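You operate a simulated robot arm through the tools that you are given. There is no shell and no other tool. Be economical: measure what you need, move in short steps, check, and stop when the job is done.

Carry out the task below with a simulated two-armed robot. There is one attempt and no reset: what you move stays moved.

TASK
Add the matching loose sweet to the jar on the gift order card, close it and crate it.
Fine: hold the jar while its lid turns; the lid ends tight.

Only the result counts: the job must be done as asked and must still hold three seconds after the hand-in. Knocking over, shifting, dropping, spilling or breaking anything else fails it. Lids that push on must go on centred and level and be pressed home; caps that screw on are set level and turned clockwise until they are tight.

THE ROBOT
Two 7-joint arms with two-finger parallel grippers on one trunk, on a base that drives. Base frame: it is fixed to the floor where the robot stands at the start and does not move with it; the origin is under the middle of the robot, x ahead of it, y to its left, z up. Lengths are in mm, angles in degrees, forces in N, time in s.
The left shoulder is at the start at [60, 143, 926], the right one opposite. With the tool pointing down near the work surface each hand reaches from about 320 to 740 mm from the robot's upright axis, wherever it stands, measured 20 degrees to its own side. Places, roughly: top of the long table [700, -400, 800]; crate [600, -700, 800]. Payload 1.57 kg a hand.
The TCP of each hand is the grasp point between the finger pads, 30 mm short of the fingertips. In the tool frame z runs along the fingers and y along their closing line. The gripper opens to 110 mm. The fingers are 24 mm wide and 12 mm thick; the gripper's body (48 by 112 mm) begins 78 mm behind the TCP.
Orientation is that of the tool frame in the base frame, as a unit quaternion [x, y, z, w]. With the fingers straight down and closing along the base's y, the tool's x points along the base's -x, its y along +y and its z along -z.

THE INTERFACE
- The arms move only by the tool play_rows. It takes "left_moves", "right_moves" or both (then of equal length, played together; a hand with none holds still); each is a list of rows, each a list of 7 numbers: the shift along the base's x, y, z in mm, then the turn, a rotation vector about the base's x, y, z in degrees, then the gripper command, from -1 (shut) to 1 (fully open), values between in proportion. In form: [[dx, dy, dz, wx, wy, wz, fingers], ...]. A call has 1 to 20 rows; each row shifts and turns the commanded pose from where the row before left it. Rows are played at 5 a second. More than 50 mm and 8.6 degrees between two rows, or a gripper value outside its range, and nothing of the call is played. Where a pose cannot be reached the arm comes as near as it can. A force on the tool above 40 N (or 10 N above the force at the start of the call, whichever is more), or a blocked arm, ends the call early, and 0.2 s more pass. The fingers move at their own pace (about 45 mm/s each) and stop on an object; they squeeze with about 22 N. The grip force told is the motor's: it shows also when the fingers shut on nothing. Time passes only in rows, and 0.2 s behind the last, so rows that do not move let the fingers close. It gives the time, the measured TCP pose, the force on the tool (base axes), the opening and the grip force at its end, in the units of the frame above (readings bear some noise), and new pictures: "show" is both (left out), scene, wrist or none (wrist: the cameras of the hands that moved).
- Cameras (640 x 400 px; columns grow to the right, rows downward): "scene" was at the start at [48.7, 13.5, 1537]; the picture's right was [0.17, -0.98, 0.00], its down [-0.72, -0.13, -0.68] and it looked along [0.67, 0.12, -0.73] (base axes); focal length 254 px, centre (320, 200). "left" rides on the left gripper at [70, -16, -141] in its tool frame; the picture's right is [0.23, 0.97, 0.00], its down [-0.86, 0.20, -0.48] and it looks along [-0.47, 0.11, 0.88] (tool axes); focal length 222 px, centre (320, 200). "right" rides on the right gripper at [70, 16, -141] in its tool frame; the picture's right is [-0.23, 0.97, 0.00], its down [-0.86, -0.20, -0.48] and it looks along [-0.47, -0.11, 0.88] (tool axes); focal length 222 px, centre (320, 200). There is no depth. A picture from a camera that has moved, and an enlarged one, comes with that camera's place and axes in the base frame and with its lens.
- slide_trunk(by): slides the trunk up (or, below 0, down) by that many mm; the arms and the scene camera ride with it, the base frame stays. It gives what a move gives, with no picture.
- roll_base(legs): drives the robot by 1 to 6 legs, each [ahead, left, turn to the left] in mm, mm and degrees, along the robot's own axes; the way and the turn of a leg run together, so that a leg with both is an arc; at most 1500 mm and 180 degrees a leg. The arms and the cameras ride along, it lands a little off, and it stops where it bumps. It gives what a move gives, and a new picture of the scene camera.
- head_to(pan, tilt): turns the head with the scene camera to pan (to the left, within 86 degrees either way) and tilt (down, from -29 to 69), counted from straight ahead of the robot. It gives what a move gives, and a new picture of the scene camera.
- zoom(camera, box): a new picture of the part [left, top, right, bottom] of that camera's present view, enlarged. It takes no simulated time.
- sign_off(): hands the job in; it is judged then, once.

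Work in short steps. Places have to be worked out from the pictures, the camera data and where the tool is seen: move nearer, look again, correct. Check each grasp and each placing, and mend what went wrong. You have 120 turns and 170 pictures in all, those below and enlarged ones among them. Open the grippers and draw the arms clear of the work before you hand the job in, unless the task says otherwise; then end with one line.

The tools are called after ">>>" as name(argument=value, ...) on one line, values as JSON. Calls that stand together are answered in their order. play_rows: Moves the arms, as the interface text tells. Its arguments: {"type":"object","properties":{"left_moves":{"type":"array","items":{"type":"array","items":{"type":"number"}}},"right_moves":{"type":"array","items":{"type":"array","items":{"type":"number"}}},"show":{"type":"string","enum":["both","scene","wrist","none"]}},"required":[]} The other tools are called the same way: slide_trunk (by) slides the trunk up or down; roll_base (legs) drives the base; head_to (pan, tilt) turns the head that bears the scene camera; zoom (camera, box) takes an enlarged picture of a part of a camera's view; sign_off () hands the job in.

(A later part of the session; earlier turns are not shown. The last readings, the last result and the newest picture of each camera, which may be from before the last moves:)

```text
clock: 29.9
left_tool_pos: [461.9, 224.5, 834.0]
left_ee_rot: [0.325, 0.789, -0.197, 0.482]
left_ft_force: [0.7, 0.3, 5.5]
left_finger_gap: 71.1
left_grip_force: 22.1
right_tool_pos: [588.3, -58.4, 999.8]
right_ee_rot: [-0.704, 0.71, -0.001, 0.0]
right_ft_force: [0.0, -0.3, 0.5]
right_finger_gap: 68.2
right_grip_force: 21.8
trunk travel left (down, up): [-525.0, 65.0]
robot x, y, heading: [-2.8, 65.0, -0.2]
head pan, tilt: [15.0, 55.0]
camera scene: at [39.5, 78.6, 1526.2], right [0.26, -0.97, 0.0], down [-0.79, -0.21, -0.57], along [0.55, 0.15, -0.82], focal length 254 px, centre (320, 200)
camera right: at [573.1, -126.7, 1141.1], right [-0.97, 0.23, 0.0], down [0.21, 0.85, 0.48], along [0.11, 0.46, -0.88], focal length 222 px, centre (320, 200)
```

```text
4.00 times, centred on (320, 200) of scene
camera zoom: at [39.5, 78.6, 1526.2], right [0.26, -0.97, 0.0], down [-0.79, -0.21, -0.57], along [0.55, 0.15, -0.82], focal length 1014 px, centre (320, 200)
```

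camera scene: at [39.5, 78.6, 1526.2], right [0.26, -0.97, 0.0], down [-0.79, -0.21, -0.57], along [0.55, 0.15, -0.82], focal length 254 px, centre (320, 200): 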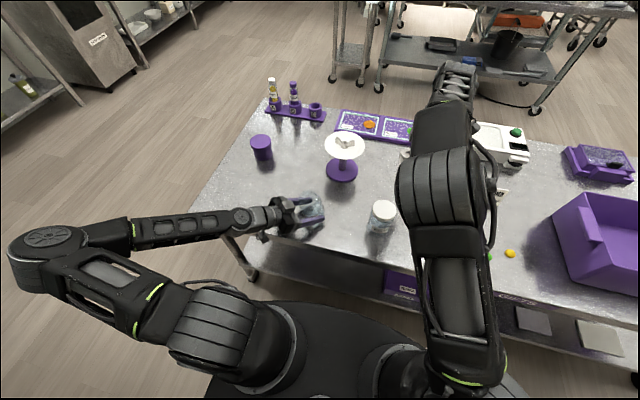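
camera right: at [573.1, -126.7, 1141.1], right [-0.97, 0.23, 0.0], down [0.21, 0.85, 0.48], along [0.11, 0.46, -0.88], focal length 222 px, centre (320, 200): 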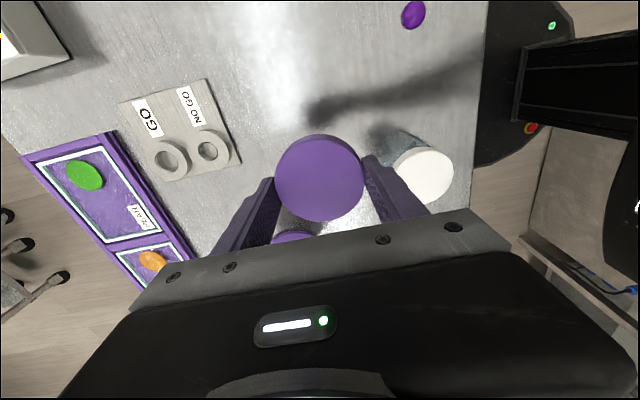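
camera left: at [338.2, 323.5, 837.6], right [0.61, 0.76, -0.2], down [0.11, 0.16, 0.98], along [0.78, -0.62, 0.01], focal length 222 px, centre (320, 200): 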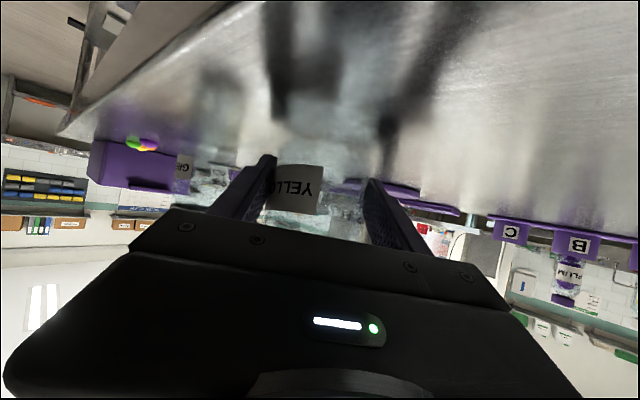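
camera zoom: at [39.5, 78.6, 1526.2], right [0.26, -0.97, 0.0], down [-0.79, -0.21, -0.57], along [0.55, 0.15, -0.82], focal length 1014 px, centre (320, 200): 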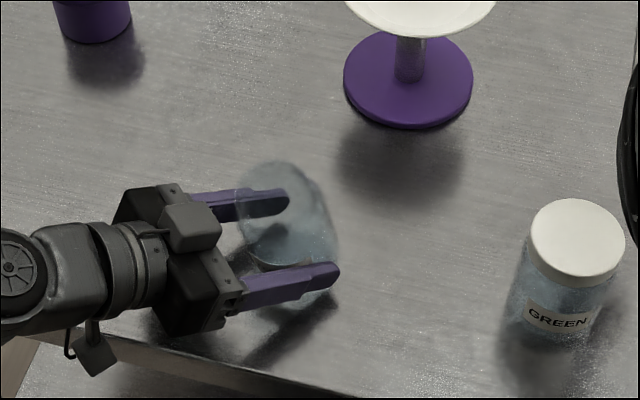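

The jar got tilted in the left grip by the sideways drag; I'll straighten it after setting the lid down. I lower the lid to the table now.

>>> play_rows(right_moves=[[0, 0, -45, 0, 0, 0, -1], [0, 0, -45, 0, 0, 0, -1], [0, 0, -45, 0, 0, 0, -1], [0, 0, -20, 0, 0, 0, -1], [0, 0, -5, 0, 0, 0, -1], [0, 0, 0, 0, 0, 0, -1]], show="wrist")

>>> zoom(camera="scene", box=[280, 180, 350, 224])

>>> zoom(camera="left", box=[200, 100, 440, 250])

```text
clock: 31.3
left_tool_pos: [461.5, 224.0, 833.5]
left_ee_rot: [0.326, 0.789, -0.198, 0.481]
left_ft_force: [-1.0, -0.5, 3.9]
left_finger_gap: 71.1
left_grip_force: 22.3
right_tool_pos: [587.5, -57.4, 838.4]
right_ee_rot: [-0.706, 0.709, -0.001, 0.001]
right_ft_force: [-0.7, 0.9, -0.1]
right_finger_gap: 68.2
right_grip_force: 21.4
trunk travel left (down, up): [-525.0, 65.0]
robot x, y, heading: [-1.4, 61.5, -0.0]
head pan, tilt: [15.0, 55.0]
camera right: at [569.8, -127.2, 979.0], right [-0.97, 0.23, 0.0], down [0.2, 0.86, 0.48], along [0.11, 0.46, -0.88], focal length 222 px, centre (320, 200)
```

right: 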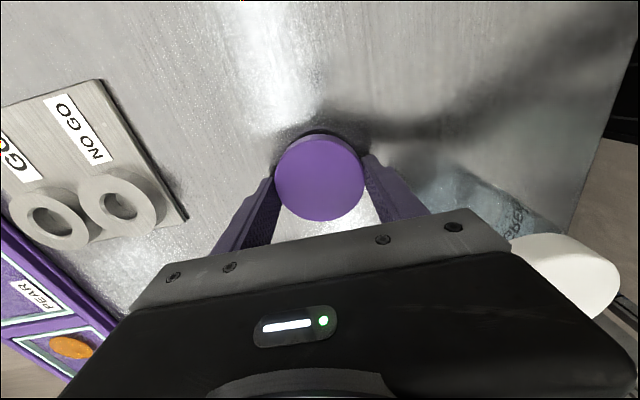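

```text
9.09 times, centred on (315, 202) of scene
camera zoom: at [39.5, 78.6, 1526.2], right [0.26, -0.97, 0.0], down [-0.79, -0.21, -0.57], along [0.55, 0.15, -0.82], focal length 2305 px, centre (366, 182)
```

zoom: 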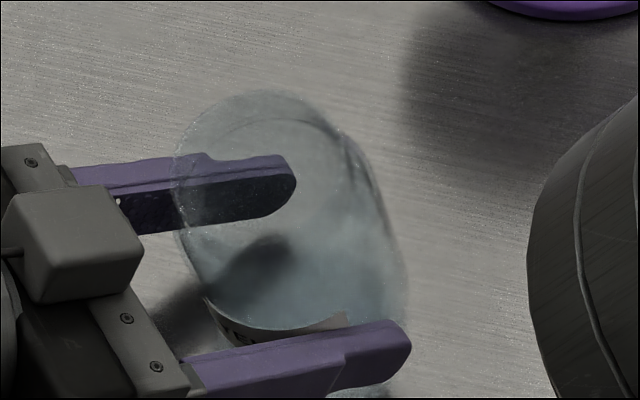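

```text
2.67 times, centred on (320, 175) of left
camera zoom: at [338.2, 323.5, 837.4], right [0.61, 0.76, -0.2], down [0.12, 0.16, 0.98], along [0.78, -0.62, 0.01], focal length 592 px, centre (320, 267)
```

zoom: 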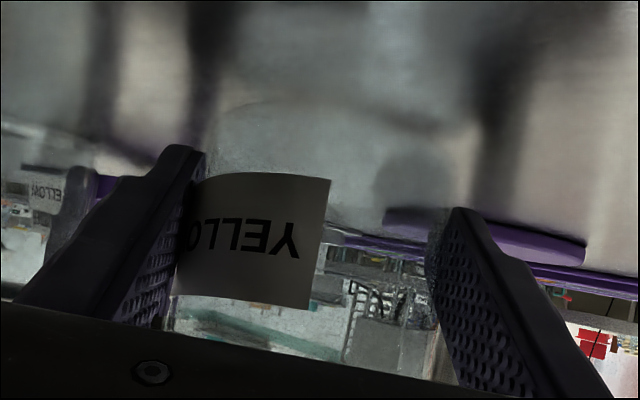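

The jar leans roughly 20° toward the left hand. I finish lowering the lid to contact first.

>>> play_rows(right_moves=[[0, 0, -3, 0, 0, 0, -1], [0, 0, -2, 0, 0, 0, -1], [0, 0, -1.5, 0, 0, 0, -1], [0, 0, -1, 0, 0, 0, -1], [0, 0, 0, 0, 0, 0, -1]], show="none")

```text
clock: 32.5
left_tool_pos: [460.8, 223.5, 833.6]
left_ee_rot: [0.326, 0.789, -0.199, 0.482]
left_ft_force: [0.1, -0.3, 3.8]
left_finger_gap: 70.7
left_grip_force: 22.3
right_tool_pos: [585.1, -57.5, 832.5]
right_ee_rot: [-0.705, 0.709, -0.002, -0.001]
right_ft_force: [-0.9, -0.9, -0.2]
right_finger_gap: 67.7
right_grip_force: 22.2
right hand out of reach, approached as far as the arm can: row 1
trunk travel left (down, up): [-525.0, 65.0]
robot x, y, heading: [-1.2, 63.3, -0.2]
head pan, tilt: [15.0, 55.0]
```

No contact yet at 832.5; I go down a bit more.

>>> play_rows(right_moves=[[0, 0, -1, 0, 0, 0, -1], [0, 0, -1, 0, 0, 0, -1], [0, 0, -1, 0, 0, 0, -1], [0, 0, 0, 0, 0, 0, -1]], show="wrist")

>>> zoom(camera="right", box=[200, 80, 440, 230])

```text
clock: 33.5
left_tool_pos: [461.9, 224.8, 834.5]
left_ee_rot: [0.326, 0.789, -0.198, 0.482]
left_ft_force: [1.2, 0.1, 4.1]
left_finger_gap: 71.1
left_grip_force: 21.4
right_tool_pos: [584.6, -58.7, 831.2]
right_ee_rot: [-0.705, 0.709, -0.001, 0.0]
right_ft_force: [-0.6, 0.0, -0.2]
right_finger_gap: 67.7
right_grip_force: 21.8
trunk travel left (down, up): [-525.0, 65.0]
robot x, y, heading: [1.5, 60.4, -0.1]
head pan, tilt: [15.0, 55.0]
camera right: at [567.9, -126.3, 971.9], right [-0.97, 0.23, 0.0], down [0.2, 0.86, 0.48], along [0.11, 0.46, -0.88], focal length 222 px, centre (320, 200)
```

right: 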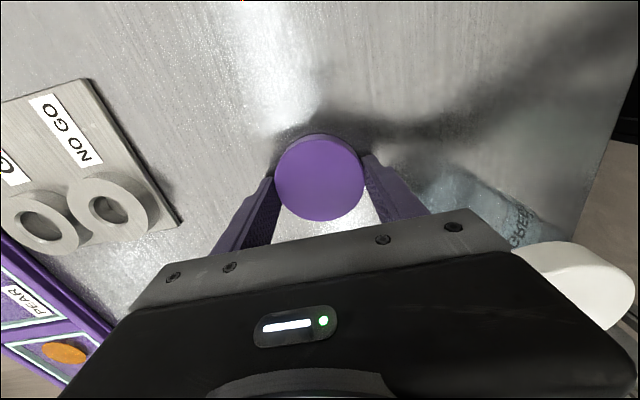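

```text
2.67 times, centred on (320, 155) of right
camera zoom: at [567.9, -126.3, 971.9], right [-0.97, 0.23, 0.0], down [0.2, 0.86, 0.48], along [0.11, 0.46, -0.88], focal length 592 px, centre (320, 320)
```

zoom: 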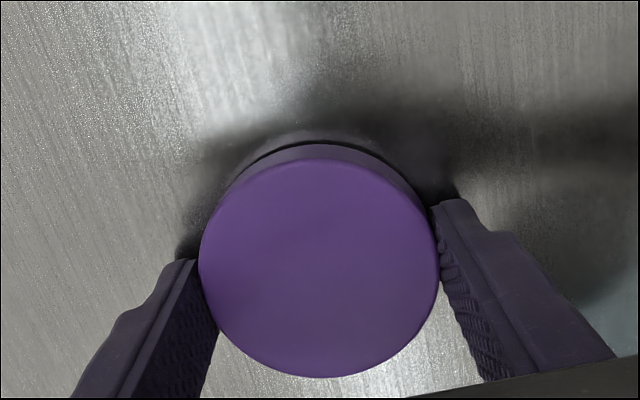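

Nearly at the table. A few more half-millimetre steps.

>>> play_rows(right_moves=[[0, 0, -1, 0, 0, 0, -1], [0, 0, -1, 0, 0, 0, -1], [0, 0, 0, 0, 0, 0, -1]], show="none")

```text
clock: 34.3
left_tool_pos: [460.9, 224.1, 835.1]
left_ee_rot: [0.326, 0.789, -0.198, 0.481]
left_ft_force: [1.1, -0.3, -0.4]
left_finger_gap: 71.1
left_grip_force: 22.1
right_tool_pos: [584.3, -57.1, 830.4]
right_ee_rot: [-0.705, 0.709, -0.002, 0.002]
right_ft_force: [2.3, -1.5, 9.6]
right_finger_gap: 67.8
right_grip_force: 22.5
trunk travel left (down, up): [-525.0, 65.0]
robot x, y, heading: [1.4, 59.6, -0.0]
head pan, tilt: [15.0, 55.0]
```

Contact (9.6 N). I release the lid and rise.

>>> play_rows(right_moves=[[0, 0, 0.5, 0, 0, 0, 0.4], [0, 0, 0, 0, 0, 0, 0.6], [0, 0, 0, 0, 0, 0, 0.6], [0, 0, 10, 0, 0, 0, 0.6], [0, 0, 30, 0, 0, 0, 0.6], [0, 0, 45, 0, 0, 0, 0.6], [0, 0, 45, 0, 0, 0, 0.6], [0, 0, 0, 0, 0, 0, 0.6]], show="wrist")

```text
clock: 36.1
left_tool_pos: [460.8, 223.1, 834.6]
left_ee_rot: [0.326, 0.789, -0.198, 0.481]
left_ft_force: [-0.9, 0.4, 2.3]
left_finger_gap: 70.9
left_grip_force: 22.3
right_tool_pos: [585.3, -59.6, 957.6]
right_ee_rot: [-0.705, 0.709, 0.0, 0.0]
right_ft_force: [-0.1, 0.6, -0.6]
right_finger_gap: 88.2
right_grip_force: 0.1
trunk travel left (down, up): [-525.0, 65.0]
robot x, y, heading: [-0.2, 58.6, -0.0]
head pan, tilt: [15.0, 55.0]
camera right: at [569.1, -127.6, 1100.2], right [-0.97, 0.23, 0.0], down [0.2, 0.85, 0.48], along [0.11, 0.46, -0.88], focal length 222 px, centre (320, 200)
```

right: 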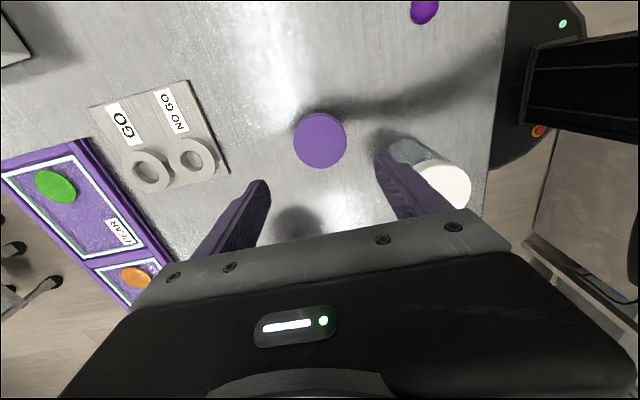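

The lid stands on the table at (584,-58). I bring the right hand back to neutral yaw and over the yellow sweet, clearing the view of the jar.

>>> play_rows(right_moves=[[-8, -27, 5, 0, 0, -7.5, 0.6], [-8, -27, 5, 0, 0, -7.5, 0.6], [-8, -27, 5, 0, 0, -7.5, 0.6], [-8, -27, 0, 0, 0, -7.5, 0.6], [-8, -27, 0, 0, 0, -7.5, 0.6], [-8, -28, 0, 0, 0, -7.5, 0], [-8, -28, 0, 0, 0, -7.5, 0], [-9, -28, 0, 0, 0, -7.5, 0], [-9, -28, 0, 0, 0, -7.5, 0], [-9, -28, 0, 0, 0, -7.5, 0], [-9, -28, 0, 0, 0, -7.5, 0], [-9, -28, 0, 0, 0, -7.5, 0], [0, 0, 0, 0, 0, 0, 0]], show="both")

>>> zoom(camera="scene", box=[240, 160, 400, 260])

```text
clock: 38.9
left_tool_pos: [461.3, 223.3, 834.6]
left_ee_rot: [0.326, 0.789, -0.198, 0.481]
left_ft_force: [0.3, -0.5, 0.6]
left_finger_gap: 71.5
left_grip_force: 21.9
right_tool_pos: [455.7, -302.5, 1030.4]
right_ee_rot: [0.004, 1.0, 0.0, 0.0]
right_ft_force: [0.1, -0.2, 0.4]
right_finger_gap: 55.1
right_grip_force: 0.1
right hand out of reach, approached as far as the arm can: row 5, 6, 7, 8, 9, 10, 11, 12
trunk travel left (down, up): [-525.0, 65.0]
robot x, y, heading: [0.9, 59.1, -0.3]
head pan, tilt: [15.0, 55.0]
camera scene: at [39.9, 78.7, 1526.2], right [0.26, -0.97, 0.0], down [-0.79, -0.21, -0.57], along [0.55, 0.15, -0.82], focal length 254 px, centre (320, 200)
camera right: at [385.6, -285.6, 1172.3], right [0.23, 0.97, 0.0], down [0.85, -0.21, 0.48], along [0.46, -0.11, -0.88], focal length 222 px, centre (320, 200)
```

scene: 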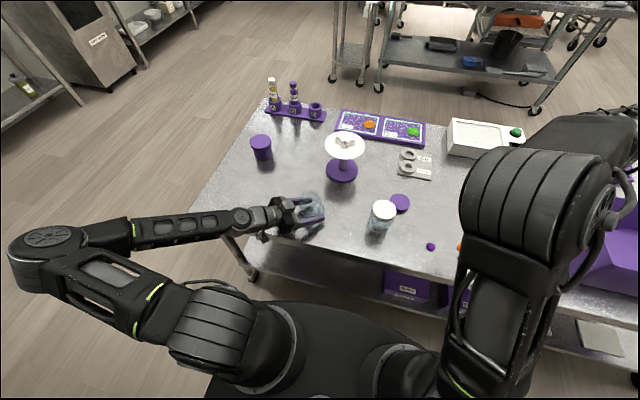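
right: 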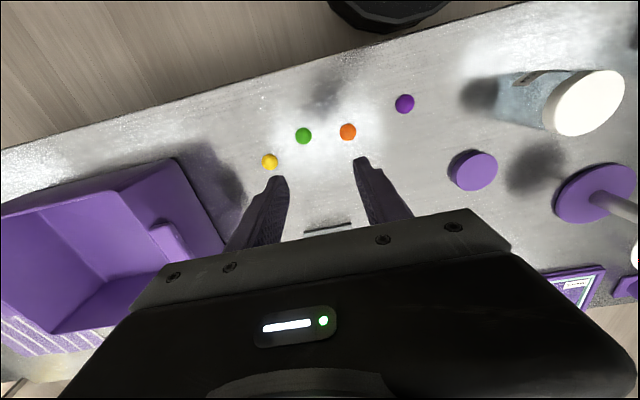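

```text
4.00 times, centred on (320, 210) of scene
camera zoom: at [39.9, 78.7, 1526.2], right [0.26, -0.97, 0.0], down [-0.79, -0.21, -0.57], along [0.55, 0.15, -0.82], focal length 1014 px, centre (320, 160)
```

zoom: 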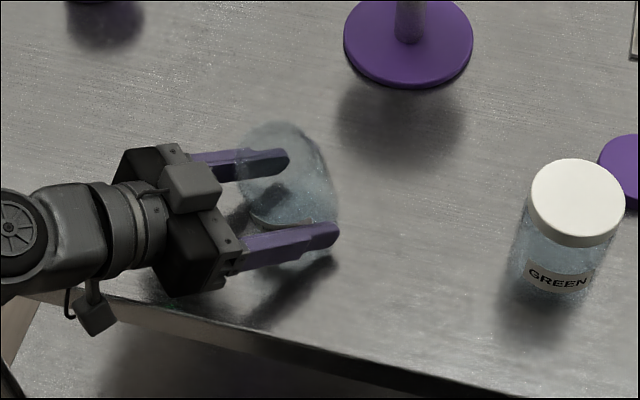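

The jar leans toward the left hand. I tilt the left hand about its closing axis by 20° (fingers further down) to bring the jar upright, then look.

>>> play_rows(left_moves=[[0, 0, 1, 3.5, 3.5, 0, -1], [0, 0, 1, 3.5, 3.5, 0, -1], [0, 0, 1, 3.5, 3.5, 0, -1], [0, 0, 0, 3.5, 3.5, 0, -1], [0, 0, 0, 0, 0, 0, -1]], show="wrist")

>>> zoom(camera="scene", box=[240, 160, 400, 260])

```text
clock: 40.1
left_tool_pos: [461.8, 224.4, 836.6]
left_ee_rot: [0.355, 0.86, -0.139, 0.339]
left_ft_force: [-0.7, -0.7, -0.7]
left_finger_gap: 70.7
left_grip_force: 22.1
right_tool_pos: [455.6, -302.6, 1030.4]
right_ee_rot: [0.003, 1.0, 0.0, -0.001]
right_ft_force: [-0.1, -0.7, 0.6]
right_finger_gap: 55.2
right_grip_force: 0.0
trunk travel left (down, up): [-525.0, 65.0]
robot x, y, heading: [0.1, 61.7, -0.2]
head pan, tilt: [15.0, 55.0]
camera left: at [345.6, 316.9, 893.0], right [0.57, 0.81, -0.15], down [0.35, -0.07, 0.93], along [0.74, -0.58, -0.33], focal length 222 px, centre (320, 200)
```

left: 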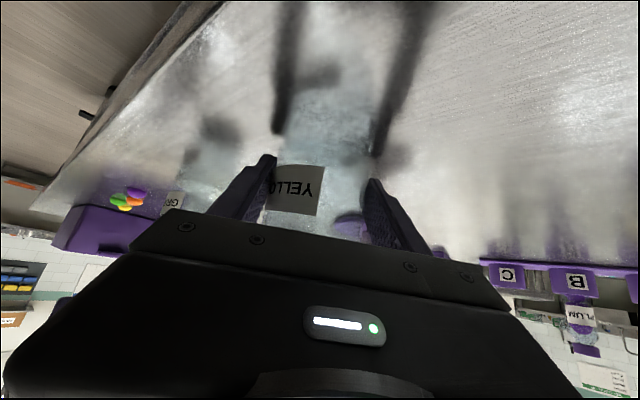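

```text
4.00 times, centred on (320, 210) of scene
camera zoom: at [39.8, 79.1, 1526.2], right [0.26, -0.97, 0.0], down [-0.79, -0.21, -0.57], along [0.55, 0.15, -0.82], focal length 1014 px, centre (320, 160)
```

zoom: 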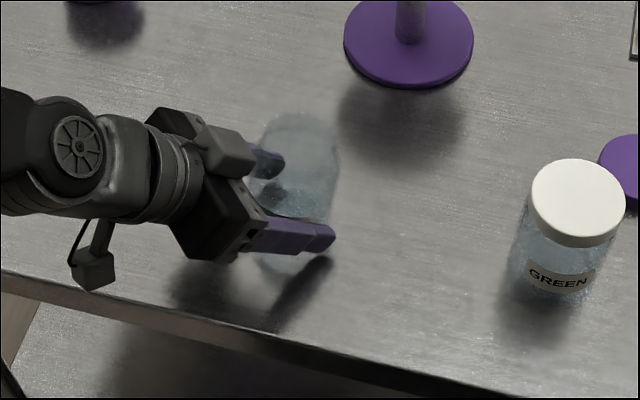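

The jar now looks upright. I lower it in 1.5 mm steps until it seats on the table.

>>> play_rows(left_moves=[[0, 0, -1.5, 0, 0, 0, -1], [0, 0, -1.5, 0, 0, 0, -1], [0, 0, -1.5, 0, 0, 0, -1], [0, 0, -1.5, 0, 0, 0, -1], [0, 0, 0, 0, 0, 0, -1]], show="none")

>>> zoom(camera="scene", box=[276, 176, 356, 226])

```text
clock: 41.3
left_tool_pos: [461.9, 224.1, 833.0]
left_ee_rot: [0.355, 0.86, -0.137, 0.34]
left_ft_force: [1.1, 5.4, 15.7]
left_finger_gap: 71.4
left_grip_force: 21.8
right_tool_pos: [453.3, -303.8, 1030.3]
right_ee_rot: [0.003, 1.0, 0.0, -0.001]
right_ft_force: [0.7, -0.1, 0.2]
right_finger_gap: 55.1
right_grip_force: 0.1
trunk travel left (down, up): [-525.0, 65.0]
robot x, y, heading: [-4.2, 62.1, -0.1]
head pan, tilt: [15.0, 55.0]
```

```text
8.00 times, centred on (316, 201) of scene
camera zoom: at [38.7, 78.9, 1526.3], right [0.26, -0.97, 0.0], down [-0.79, -0.21, -0.57], along [0.55, 0.15, -0.82], focal length 2029 px, centre (352, 192)
```

zoom: 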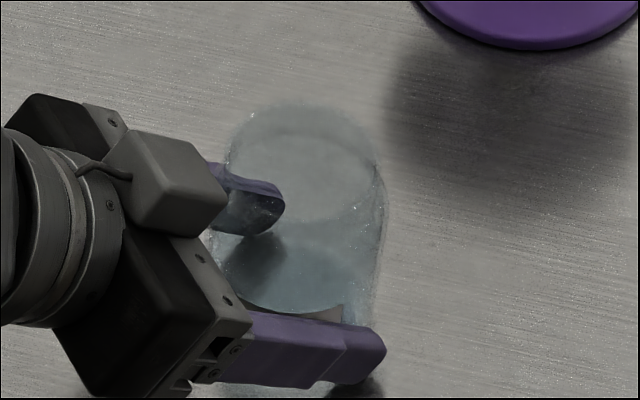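

Seated (15.7 N). I release so the jar settles flat on its base, tilt the hand back to the lower angle, and look.

>>> play_rows(left_moves=[[0, 0, 0, 0, 0, 0, 0.35], [0, 0, 0, 0, 0, 0, 0.6], [0, 0, 0, 0, 0, 0, 0.8], [0, 0, 0, 0, 0, 0, 0.8], [0, 0, 0.5, -3.5, -3.5, 0, 0.8], [0, 0, 0.5, -3.5, -3.5, 0, 0.8], [0, 0, 0.5, -3.5, -3.5, 0, 0.8], [0, 0, 0.5, -3.5, -3.5, 0, 0.8], [0, 0, 0, 0, 0, 0, 0.8]], show="wrist")

>>> zoom(camera="scene", box=[240, 160, 400, 260])

```text
clock: 43.3
left_tool_pos: [464.5, 223.7, 833.7]
left_ee_rot: [0.326, 0.789, -0.198, 0.482]
left_ft_force: [0.1, 0.5, -1.1]
left_finger_gap: 99.0
left_grip_force: 0.1
right_tool_pos: [455.0, -303.4, 1030.6]
right_ee_rot: [0.003, 1.0, -0.001, -0.001]
right_ft_force: [-1.0, -0.2, -0.2]
right_finger_gap: 54.9
right_grip_force: 0.1
trunk travel left (down, up): [-525.0, 65.0]
robot x, y, heading: [1.5, 60.3, 0.0]
head pan, tilt: [15.0, 55.0]
camera left: at [339.8, 323.6, 836.1], right [0.61, 0.76, -0.2], down [0.11, 0.16, 0.98], along [0.78, -0.62, 0.01], focal length 222 px, centre (320, 200)
```

left: 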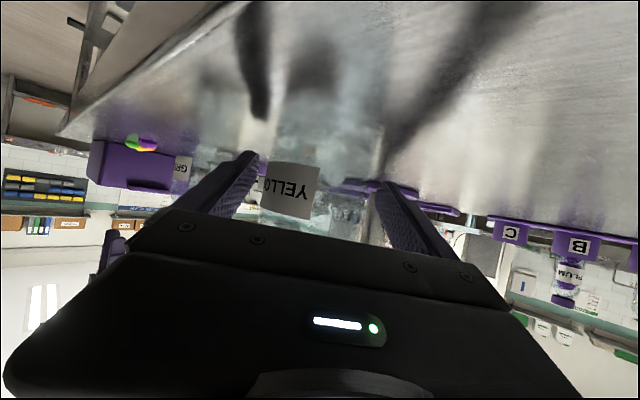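

```text
4.00 times, centred on (320, 210) of scene
camera zoom: at [40.0, 78.5, 1526.2], right [0.26, -0.97, 0.0], down [-0.79, -0.21, -0.57], along [0.55, 0.15, -0.82], focal length 1014 px, centre (320, 160)
```

zoom: 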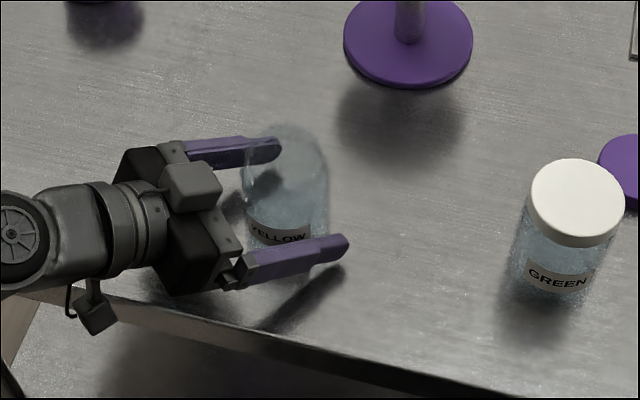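

The jar stands upright again, around (464,219). I back the hand off ~11 mm for clearance and grip again.

>>> play_rows(left_moves=[[-4, 4, 0, 0, 0, 0, 0.8], [-4, 4, 0, 0, 0, 0, 0.8], [0, 0, 0, 0, 0, 0, 0.4], [0, 0, 0, 0, 0, 0, 0.2], [0, 0, 0, 0, 0, 0, 0], [0, 0, 0, 0, 0, 0, -1], [0, 0, 0, 0, 0, 0, -1], [0, 0, 0, 0, 0, 0, -1]], show="none")

>>> zoom(camera="scene", box=[276, 176, 356, 226])

```text
clock: 45.1
left_tool_pos: [455.6, 232.8, 833.4]
left_ee_rot: [0.326, 0.789, -0.198, 0.481]
left_ft_force: [-0.1, -0.3, 1.4]
left_finger_gap: 70.9
left_grip_force: 22.4
right_tool_pos: [454.2, -302.7, 1030.0]
right_ee_rot: [0.003, 1.0, 0.0, 0.0]
right_ft_force: [-0.1, 0.1, -0.1]
right_finger_gap: 55.2
right_grip_force: 0.0
trunk travel left (down, up): [-525.0, 65.0]
robot x, y, heading: [-0.2, 60.9, -0.2]
head pan, tilt: [15.0, 55.0]
```

```text
8.00 times, centred on (316, 201) of scene
camera zoom: at [39.8, 78.7, 1526.2], right [0.26, -0.97, 0.0], down [-0.79, -0.21, -0.57], along [0.55, 0.15, -0.82], focal length 2029 px, centre (352, 192)
```

zoom: 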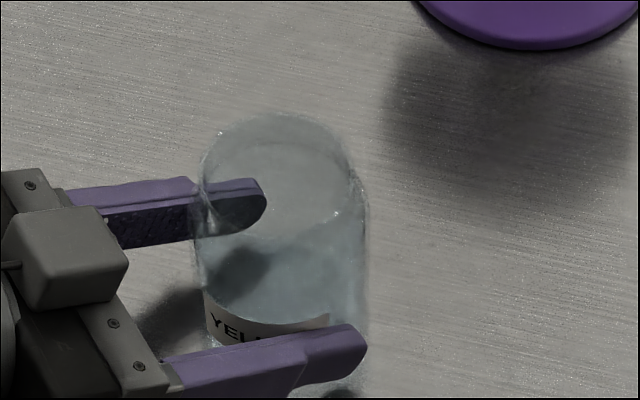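

Jar regripped upright (mouth at about (467,222)). The yellow sweet triangulates to about (485,-397). I move the right hand above it at z≈930.

>>> play_rows(right_moves=[[6, -19, -20, 0, 0, 0, 0], [6, -19, -20, 0, 0, 0, 0], [6, -19, -20, 0, 0, 0, 0], [6, -19, -20, 0, 0, 0, 0], [6, -18, -20, 0, 0, 0, 0], [0, 0, 0, 0, 0, 0, 0]], show="both")

```text
clock: 46.5
left_tool_pos: [454.9, 232.3, 833.9]
left_ee_rot: [0.326, 0.789, -0.198, 0.482]
left_ft_force: [-0.7, 0.9, 2.4]
left_finger_gap: 70.9
left_grip_force: 21.7
right_tool_pos: [456.5, -309.4, 1024.8]
right_ee_rot: [0.003, 1.0, 0.0, -0.001]
right_ft_force: [0.2, 0.0, 0.3]
right_finger_gap: 54.9
right_grip_force: 0.0
right hand out of reach, approached as far as the arm can: row 1, 2, 3, 4, 5
trunk travel left (down, up): [-525.0, 65.0]
robot x, y, heading: [0.7, 59.5, -0.1]
head pan, tilt: [15.0, 55.0]
camera scene: at [39.7, 78.7, 1526.2], right [0.26, -0.97, 0.0], down [-0.79, -0.21, -0.57], along [0.55, 0.15, -0.82], focal length 254 px, centre (320, 200)
camera right: at [387.6, -292.4, 1165.6], right [0.23, 0.97, 0.0], down [0.85, -0.2, 0.48], along [0.46, -0.11, -0.88], focal length 222 px, centre (320, 200)
```

scene: 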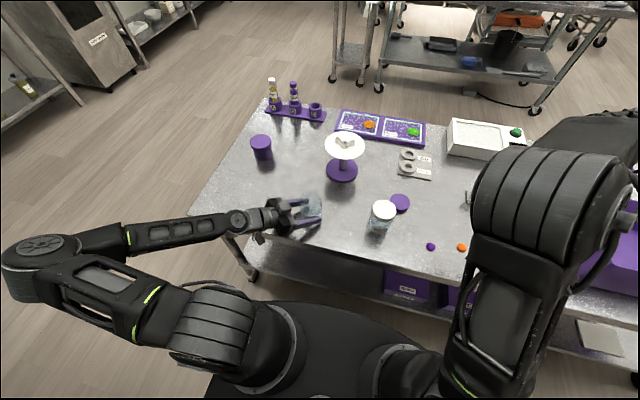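
right: 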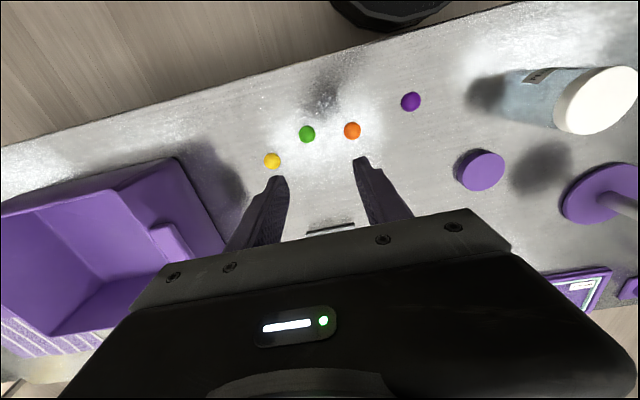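

The right arm is in a cramped posture. I try turning the hand back +45° while moving towards the sweet, since those yaws were reachable.

>>> play_rows(right_moves=[[0, 0, 0, 0, 0, 7.5, 0], [0, 0, 0, 0, 0, 7.5, 0], [0, 0, 0, 0, 0, 7.5, 0], [0, 0, 0, 0, 0, 7.5, 0], [5, -15, -10, 0, 0, 7.5, 0], [5, -15, -10, 0, 0, 7.5, 0], [5, -15, -10, 0, 0, 0, 0], [5, -15, -10, 0, 0, 0, 0], [0, 0, 0, 0, 0, 0, 0]], show="scene")

```text
clock: 48.5
left_tool_pos: [454.7, 233.0, 833.4]
left_ee_rot: [0.326, 0.789, -0.198, 0.481]
left_ft_force: [-0.8, 0.2, 3.4]
left_finger_gap: 71.2
left_grip_force: 22.2
right_tool_pos: [465.2, -314.2, 1032.7]
right_ee_rot: [-0.383, 0.924, -0.006, 0.004]
right_ft_force: [0.3, -0.8, -0.6]
right_finger_gap: 55.2
right_grip_force: 0.0
right hand out of reach, approached as far as the arm can: row 5, 6, 7, 8
trunk travel left (down, up): [-525.0, 65.0]
robot x, y, heading: [0.2, 59.9, -0.3]
head pan, tilt: [15.0, 55.0]
camera scene: at [39.6, 78.6, 1526.2], right [0.26, -0.97, 0.0], down [-0.79, -0.21, -0.57], along [0.55, 0.15, -0.82], focal length 254 px, centre (320, 200)
```

scene: 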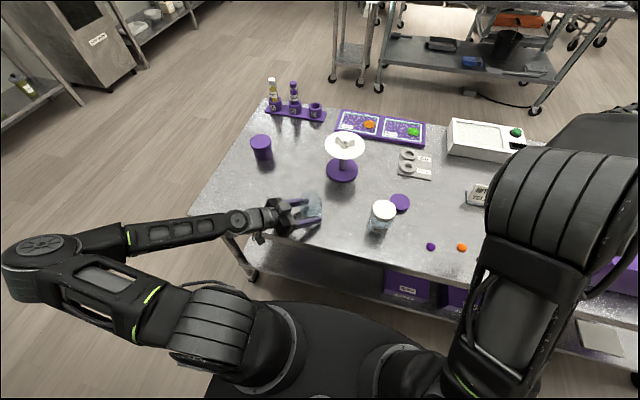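

The elbow has swung up. I return the right hand to its starting pose (404,-162,1091, yaw 0) and a little further in negative yaw to let the elbow drop back.

>>> play_rows(right_moves=[[-10, 25, 10, 0, 0, -7.5, 0], [-10, 25, 10, 0, 0, -7.5, 0], [-10, 25, 10, 0, 0, -7.5, 0], [-10, 25, 10, 0, 0, -7.5, 0], [-10, 25, 10, 0, 0, -7.5, 0], [-10, 25, 10, 0, 0, -7.5, 0], [0, 0, 0, 0, 0, -8, 0], [0, 0, 0, 0, 0, -8, 0], [0, 0, 0, 0, 0, -8, 0], [0, 0, 0, 0, 0, -8, 0], [0, 0, 0, 0, 0, -8, 0], [0, 0, 0, 0, 0, 0, 0]], show="scene")

```text
clock: 51.1
left_tool_pos: [454.4, 230.9, 834.1]
left_ee_rot: [0.326, 0.789, -0.199, 0.482]
left_ft_force: [-0.4, -1.1, 2.2]
left_finger_gap: 71.0
left_grip_force: 22.5
right_tool_pos: [406.4, -163.9, 1093.8]
right_ee_rot: [0.345, 0.939, 0.001, -0.001]
right_ft_force: [-0.5, -1.1, 0.3]
right_finger_gap: 55.1
right_grip_force: 0.0
trunk travel left (down, up): [-525.0, 65.0]
robot x, y, heading: [-2.4, 65.0, -0.1]
head pan, tilt: [15.0, 55.0]
camera scene: at [39.8, 78.6, 1526.2], right [0.26, -0.97, 0.0], down [-0.79, -0.21, -0.57], along [0.55, 0.15, -0.82], focal length 254 px, centre (320, 200)
```

scene: 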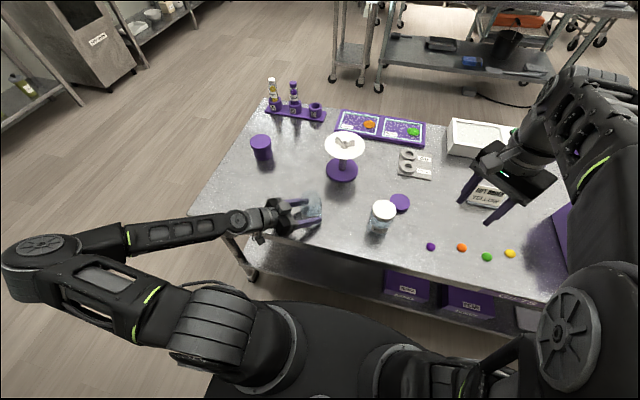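

The elbow is back out to the right. Now I move to above the sweet at z≈930, keeping this yaw.

>>> play_rows(right_moves=[[10, -29, -20, 0, 0, 0, 0], [10, -29, -20, 0, 0, 0, 0], [10, -29, -20, 0, 0, 0, 0], [10, -29, -20, 0, 0, 0, 0], [10, -29, -20, 0, 0, 0, 0], [10, -29, -20, 0, 0, 0, 0], [10, -29, -20, 0, 0, 0, 0], [9, -30, -24, 0, 0, 0, 0], [0, 0, 0, 0, 0, 0, 0]], show="both")

```text
clock: 53.1
left_tool_pos: [454.9, 233.4, 832.9]
left_ee_rot: [0.326, 0.788, -0.198, 0.482]
left_ft_force: [-0.2, -0.3, 1.3]
left_finger_gap: 70.7
left_grip_force: 21.2
right_tool_pos: [454.9, -299.4, 997.2]
right_ee_rot: [0.344, 0.939, 0.0, -0.001]
right_ft_force: [0.2, 0.3, 0.4]
right_finger_gap: 54.9
right_grip_force: 0.1
right hand out of reach, approached as far as the arm can: row 5, 6, 7, 8
trunk travel left (down, up): [-525.0, 65.0]
robot x, y, heading: [-0.5, 57.9, -0.1]
head pan, tilt: [15.0, 55.0]
camera scene: at [39.7, 78.7, 1526.2], right [0.26, -0.97, 0.0], down [-0.79, -0.21, -0.57], along [0.55, 0.15, -0.82], focal length 254 px, centre (320, 200)
camera right: at [412.6, -241.5, 1139.0], right [0.8, 0.6, 0.0], down [0.52, -0.71, 0.48], along [0.28, -0.38, -0.88], focal length 222 px, centre (320, 200)
```

scene: 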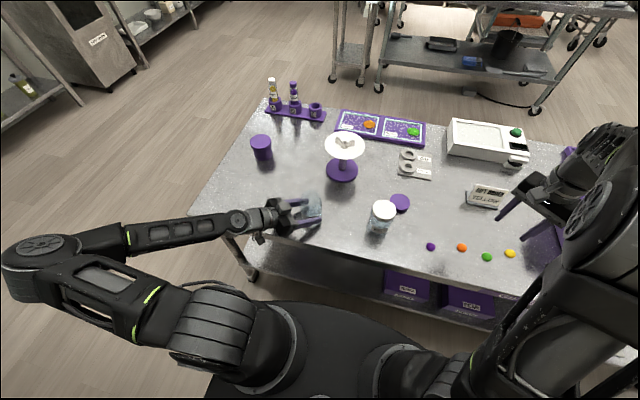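
right: 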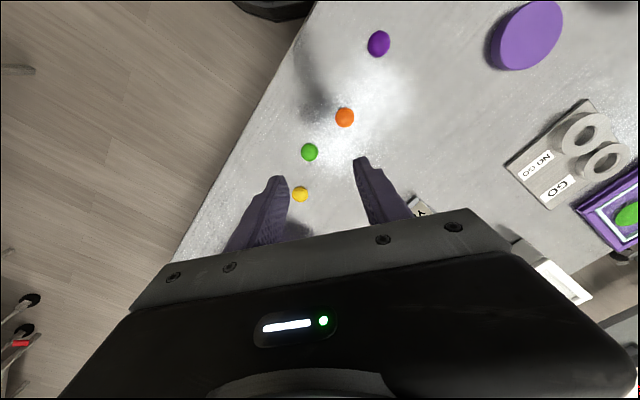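

Still blocked beyond about (455,-300). One try: rotate yaw back to about +15° here (elbow now outside) and then move on.

>>> play_rows(right_moves=[[0, 0, 10, 0, 0, 8, 0], [0, 0, 10, 0, 0, 8, 0], [0, 0, 10, 0, 0, 8, 0], [0, 0, 0, 0, 0, 8, 0], [0, 0, 0, 0, 0, 8, 0], [0, 0, 0, 0, 0, 8, 0], [0, 0, 0, 0, 0, 8, 0], [6, -20, -15, 0, 0, 0, 0], [6, -20, -15, 0, 0, 0, 0], [6, -20, -15, 0, 0, 0, 0], [6, -20, -15, 0, 0, 0, 0], [0, 0, 0, 0, 0, 0, 0]], show="scene")

```text
clock: 55.7
left_tool_pos: [454.9, 233.2, 832.7]
left_ee_rot: [0.325, 0.789, -0.197, 0.481]
left_ft_force: [-0.5, -1.0, 1.0]
left_finger_gap: 71.0
left_grip_force: 22.2
right_tool_pos: [457.9, -314.3, 1018.7]
right_ee_rot: [-0.136, 0.991, 0.0, 0.0]
right_ft_force: [0.3, -0.3, -0.4]
right_finger_gap: 54.9
right_grip_force: 0.1
right hand out of reach, approached as far as the arm can: row 8, 9, 10, 11
trunk travel left (down, up): [-525.0, 65.0]
robot x, y, heading: [0.7, 61.0, -0.4]
head pan, tilt: [15.0, 55.0]
camera scene: at [39.7, 78.6, 1526.2], right [0.26, -0.97, 0.0], down [-0.79, -0.21, -0.57], along [0.55, 0.15, -0.82], focal length 254 px, centre (320, 200)
```

scene: 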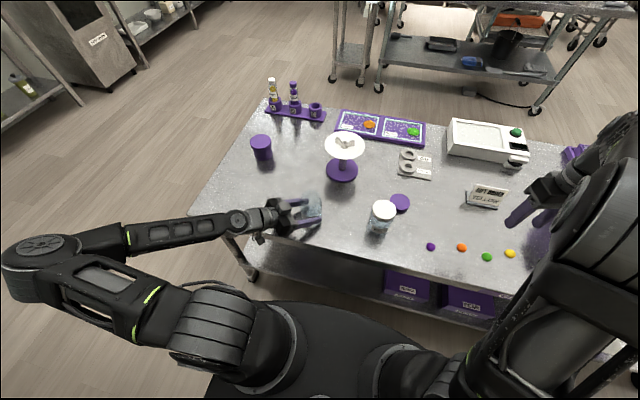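

I'll use the base instead: release the jar (standing), retreat and raise the left hand, bring the right hand to its neutral place.

>>> play_rows(left_moves=[[0, 0, 0, 0, 0, 0, 0.4], [0, 0, 0, 0, 0, 0, 0.8], [0, 0, 0, 0, 0, 0, 0.9], [-15, 15, 0, 0, 0, 0, 0.9], [-25, 25, 0, 0, 0, 0, 0.9], [-30, 30, 0, 0, 0, 0, 0.9], [-30, 30, 0, 0, 0, 0, 0.9], [0, 0, 40, 0, 0, 0, 0.9], [0, 0, 40, 0, 0, 0, 0.9], [0, 0, 40, 0, 0, 0, 0.9], [0, 0, 40, 0, 0, 0, 0.9], [0, 0, 0, 0, 0, 0, 0.9]], right_moves=[[-6, 15, 9, 0, 0, 0, 0], [-6, 15, 9, 0, 0, 0, 0], [-6, 15, 9, 0, 0, 0, 0], [-6, 15, 9, 0, 0, 0, 0], [-6, 15, 9, 0, 0, 0, 0], [-6, 15, 9, 0, 0, 0, 0], [-6, 15, 9, 0, 0, -6, 0], [-6, 15, 9, 0, 0, -6, 0], [-6, 15, 0, 0, 0, -6, 0], [0, 15, 0, 0, 0, -6, 0], [0, 0, 0, 0, 0, -6, 0], [0, 0, 0, 0, 0, -6, 0]], show="scene")

>>> zoom(camera="scene", box=[240, 160, 400, 260])

```text
clock: 58.3
left_tool_pos: [354.8, 328.7, 994.8]
left_ee_rot: [0.326, 0.789, -0.198, 0.481]
left_ft_force: [0.3, 0.4, 0.7]
left_finger_gap: 104.7
left_grip_force: 0.1
right_tool_pos: [404.3, -164.1, 1090.5]
right_ee_rot: [0.177, 0.984, 0.0, -0.002]
right_ft_force: [-0.1, 0.2, 0.2]
right_finger_gap: 54.8
right_grip_force: 0.0
trunk travel left (down, up): [-525.0, 65.0]
robot x, y, heading: [-0.0, 60.7, -0.3]
head pan, tilt: [15.0, 55.0]
camera scene: at [39.8, 78.9, 1526.2], right [0.26, -0.97, 0.0], down [-0.79, -0.21, -0.57], along [0.55, 0.15, -0.82], focal length 254 px, centre (320, 200)
```

scene: 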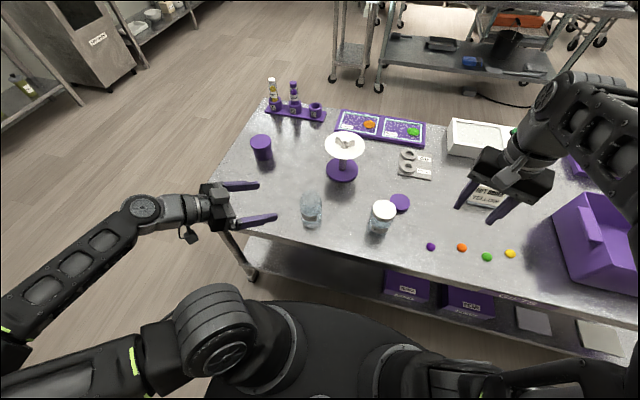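

```text
4.00 times, centred on (320, 210) of scene
camera zoom: at [39.8, 78.9, 1526.2], right [0.26, -0.97, 0.0], down [-0.79, -0.21, -0.57], along [0.55, 0.15, -0.82], focal length 1014 px, centre (320, 160)
```

zoom: 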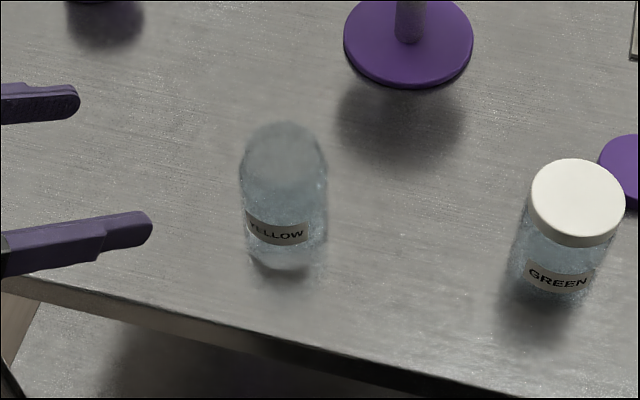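

The jar stands cleanly. I drive right 280 mm so the sweet is comfortably in front of the right arm.

>>> roll_base(legs=[[0, -280, 0]])

```text
clock: 60.3
left_tool_pos: [353.8, 44.2, 996.4]
left_ee_rot: [0.327, 0.788, -0.199, 0.481]
left_ft_force: [-1.1, 1.0, 0.1]
left_finger_gap: 104.5
left_grip_force: 0.0
right_tool_pos: [402.4, -448.1, 1089.1]
right_ee_rot: [0.178, 0.984, 0.0, -0.002]
right_ft_force: [0.1, -0.2, 0.5]
right_finger_gap: 55.2
right_grip_force: 0.0
trunk travel left (down, up): [-525.0, 65.0]
robot x, y, heading: [1.6, -221.9, -0.2]
head pan, tilt: [15.0, 55.0]
camera scene: at [38.8, -204.3, 1526.2], right [0.25, -0.97, 0.0], down [-0.79, -0.21, -0.57], along [0.55, 0.15, -0.82], focal length 254 px, centre (320, 200)
```

scene: 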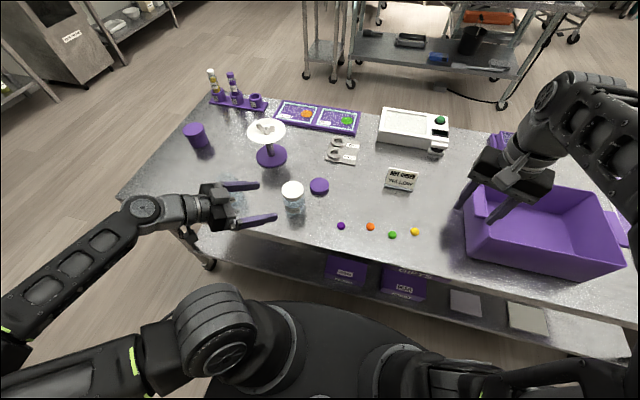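

Now I bring the right hand above the yellow sweet at z≈930.

>>> play_rows(right_moves=[[16, 10, -30, 0, 0, 0, 0], [16, 10, -30, 0, 0, 0, 0], [16, 10, -30, 0, 0, 0, 0], [16, 10, -30, 0, 0, 0, 0], [18, 10, -39, 0, 0, 0, 0], [0, 0, 0, 0, 0, 0, 0]], show="wrist")

>>> zoom(camera="right", box=[200, 80, 440, 230])

```text
clock: 61.7
left_tool_pos: [353.4, 44.8, 995.4]
left_ee_rot: [0.328, 0.788, -0.199, 0.482]
left_ft_force: [-0.6, -0.7, -0.1]
left_finger_gap: 104.7
left_grip_force: 0.0
right_tool_pos: [484.4, -395.2, 927.5]
right_ee_rot: [0.178, 0.984, 0.001, 0.0]
right_ft_force: [0.4, -0.2, -0.3]
right_finger_gap: 55.0
right_grip_force: 0.1
trunk travel left (down, up): [-525.0, 65.0]
robot x, y, heading: [-2.1, -218.1, -0.2]
head pan, tilt: [15.0, 55.0]
camera right: at [425.3, -354.3, 1068.7], right [0.55, 0.83, 0.0], down [0.73, -0.49, 0.48], along [0.4, -0.26, -0.88], focal length 222 px, centre (320, 200)
```

right: 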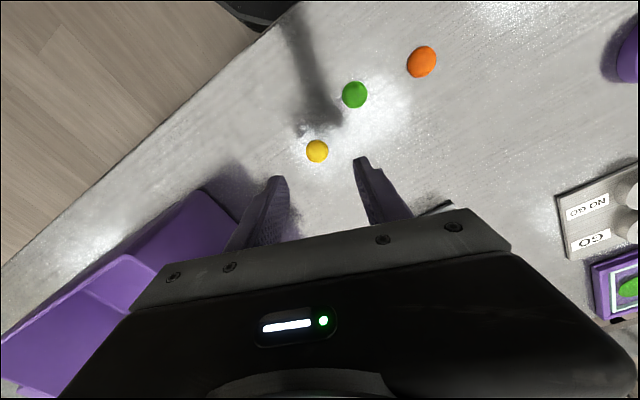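

```text
2.67 times, centred on (320, 155) of right
camera zoom: at [425.3, -354.3, 1068.7], right [0.55, 0.83, 0.0], down [0.73, -0.49, 0.48], along [0.4, -0.26, -0.88], focal length 592 px, centre (320, 320)
```

zoom: 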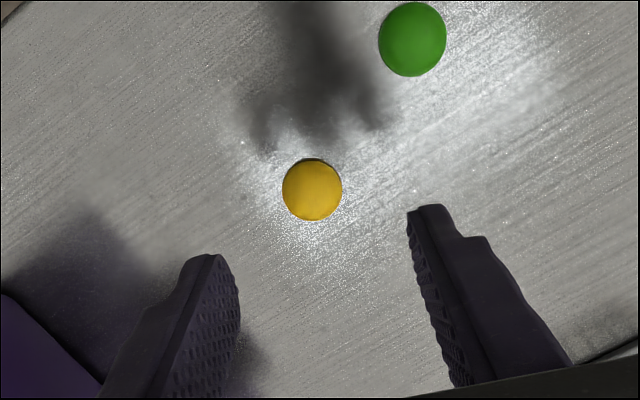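

The sweet is at about (487,-400), ~27 mm across. I correct and descend to tips just off the table.

>>> play_rows(right_moves=[[1.5, -2.5, -30, 0, 0, 0, 0], [1.5, -2.5, -30, 0, 0, 0, 0], [0, 0, -20, 0, 0, 0, 0], [0, 0, -11, 0, 0, 0, 0], [0, 0, 0, 0, 0, 0, 0]], show="wrist")

>>> zoom(camera="right", box=[200, 80, 440, 230])

```text
clock: 62.9
left_tool_pos: [354.5, 46.5, 995.2]
left_ee_rot: [0.327, 0.788, -0.199, 0.482]
left_ft_force: [0.5, 0.0, -0.4]
left_finger_gap: 104.4
left_grip_force: 0.0
right_tool_pos: [486.6, -403.9, 839.0]
right_ee_rot: [0.179, 0.984, 0.0, -0.001]
right_ft_force: [-0.1, -0.3, -0.1]
right_finger_gap: 54.9
right_grip_force: 0.0
trunk travel left (down, up): [-525.0, 65.0]
robot x, y, heading: [-1.0, -218.7, -0.3]
head pan, tilt: [15.0, 55.0]
camera right: at [428.1, -362.7, 980.9], right [0.55, 0.83, 0.0], down [0.73, -0.49, 0.48], along [0.4, -0.26, -0.88], focal length 222 px, centre (320, 200)
```

right: 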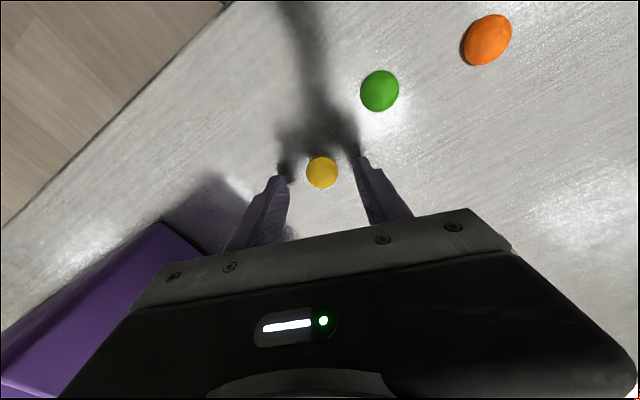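

```text
2.67 times, centred on (320, 155) of right
camera zoom: at [428.1, -362.7, 980.9], right [0.55, 0.83, 0.0], down [0.73, -0.49, 0.48], along [0.4, -0.26, -0.88], focal length 592 px, centre (320, 320)
```

zoom: 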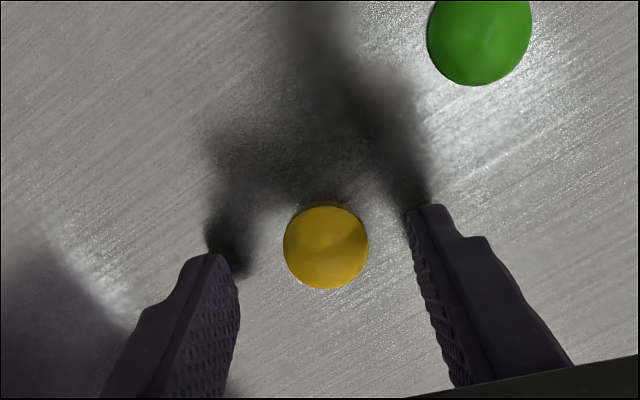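

The sweet is ~4 mm to +y of the TCP. I correct, go down 5 mm and close.

>>> play_rows(right_moves=[[0, 4, 0, 0, 0, 0, 0], [0, 0, -3, 0, 0, 0, 0], [0, 0, -2, 0, 0, 0, -0.2], [0, 0, 0, 0, 0, 0, -0.4], [0, 0, 0, 0, 0, 0, -1], [0, 0, 0, 0, 0, 0, -1], [0, 0, 0, 0, 0, 0, -1]], show="wrist")

>>> zoom(camera="right", box=[200, 80, 440, 230])

```text
clock: 64.5
left_tool_pos: [354.2, 44.9, 995.1]
left_ee_rot: [0.327, 0.788, -0.199, 0.482]
left_ft_force: [0.2, -0.1, -0.3]
left_finger_gap: 104.5
left_grip_force: 0.0
right_tool_pos: [487.4, -399.7, 835.6]
right_ee_rot: [0.178, 0.984, 0.0, -0.001]
right_ft_force: [0.7, 0.5, 4.3]
right_finger_gap: 20.3
right_grip_force: 22.1
trunk travel left (down, up): [-525.0, 65.0]
robot x, y, heading: [0.1, -220.0, -0.3]
head pan, tilt: [15.0, 55.0]
camera right: at [428.3, -358.4, 976.4], right [0.55, 0.83, 0.0], down [0.73, -0.49, 0.48], along [0.4, -0.26, -0.88], focal length 222 px, centre (320, 200)
```

right: 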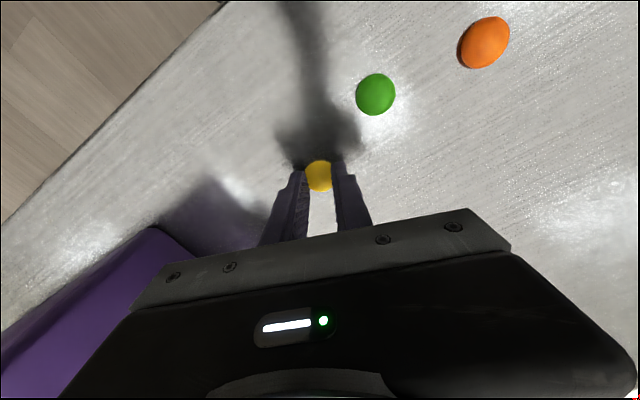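

```text
2.67 times, centred on (320, 155) of right
camera zoom: at [428.3, -358.4, 976.4], right [0.55, 0.83, 0.0], down [0.73, -0.49, 0.48], along [0.4, -0.26, -0.88], focal length 592 px, centre (320, 320)
```

zoom: 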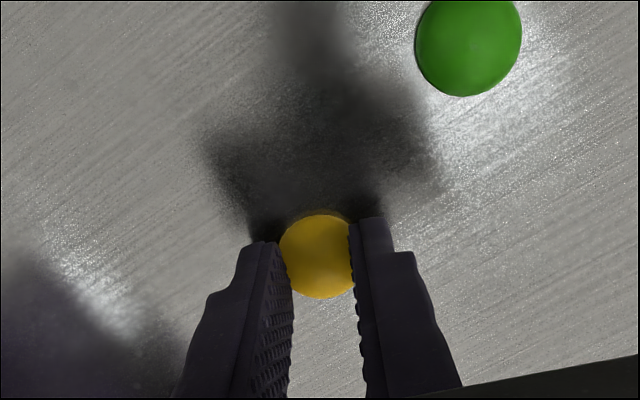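

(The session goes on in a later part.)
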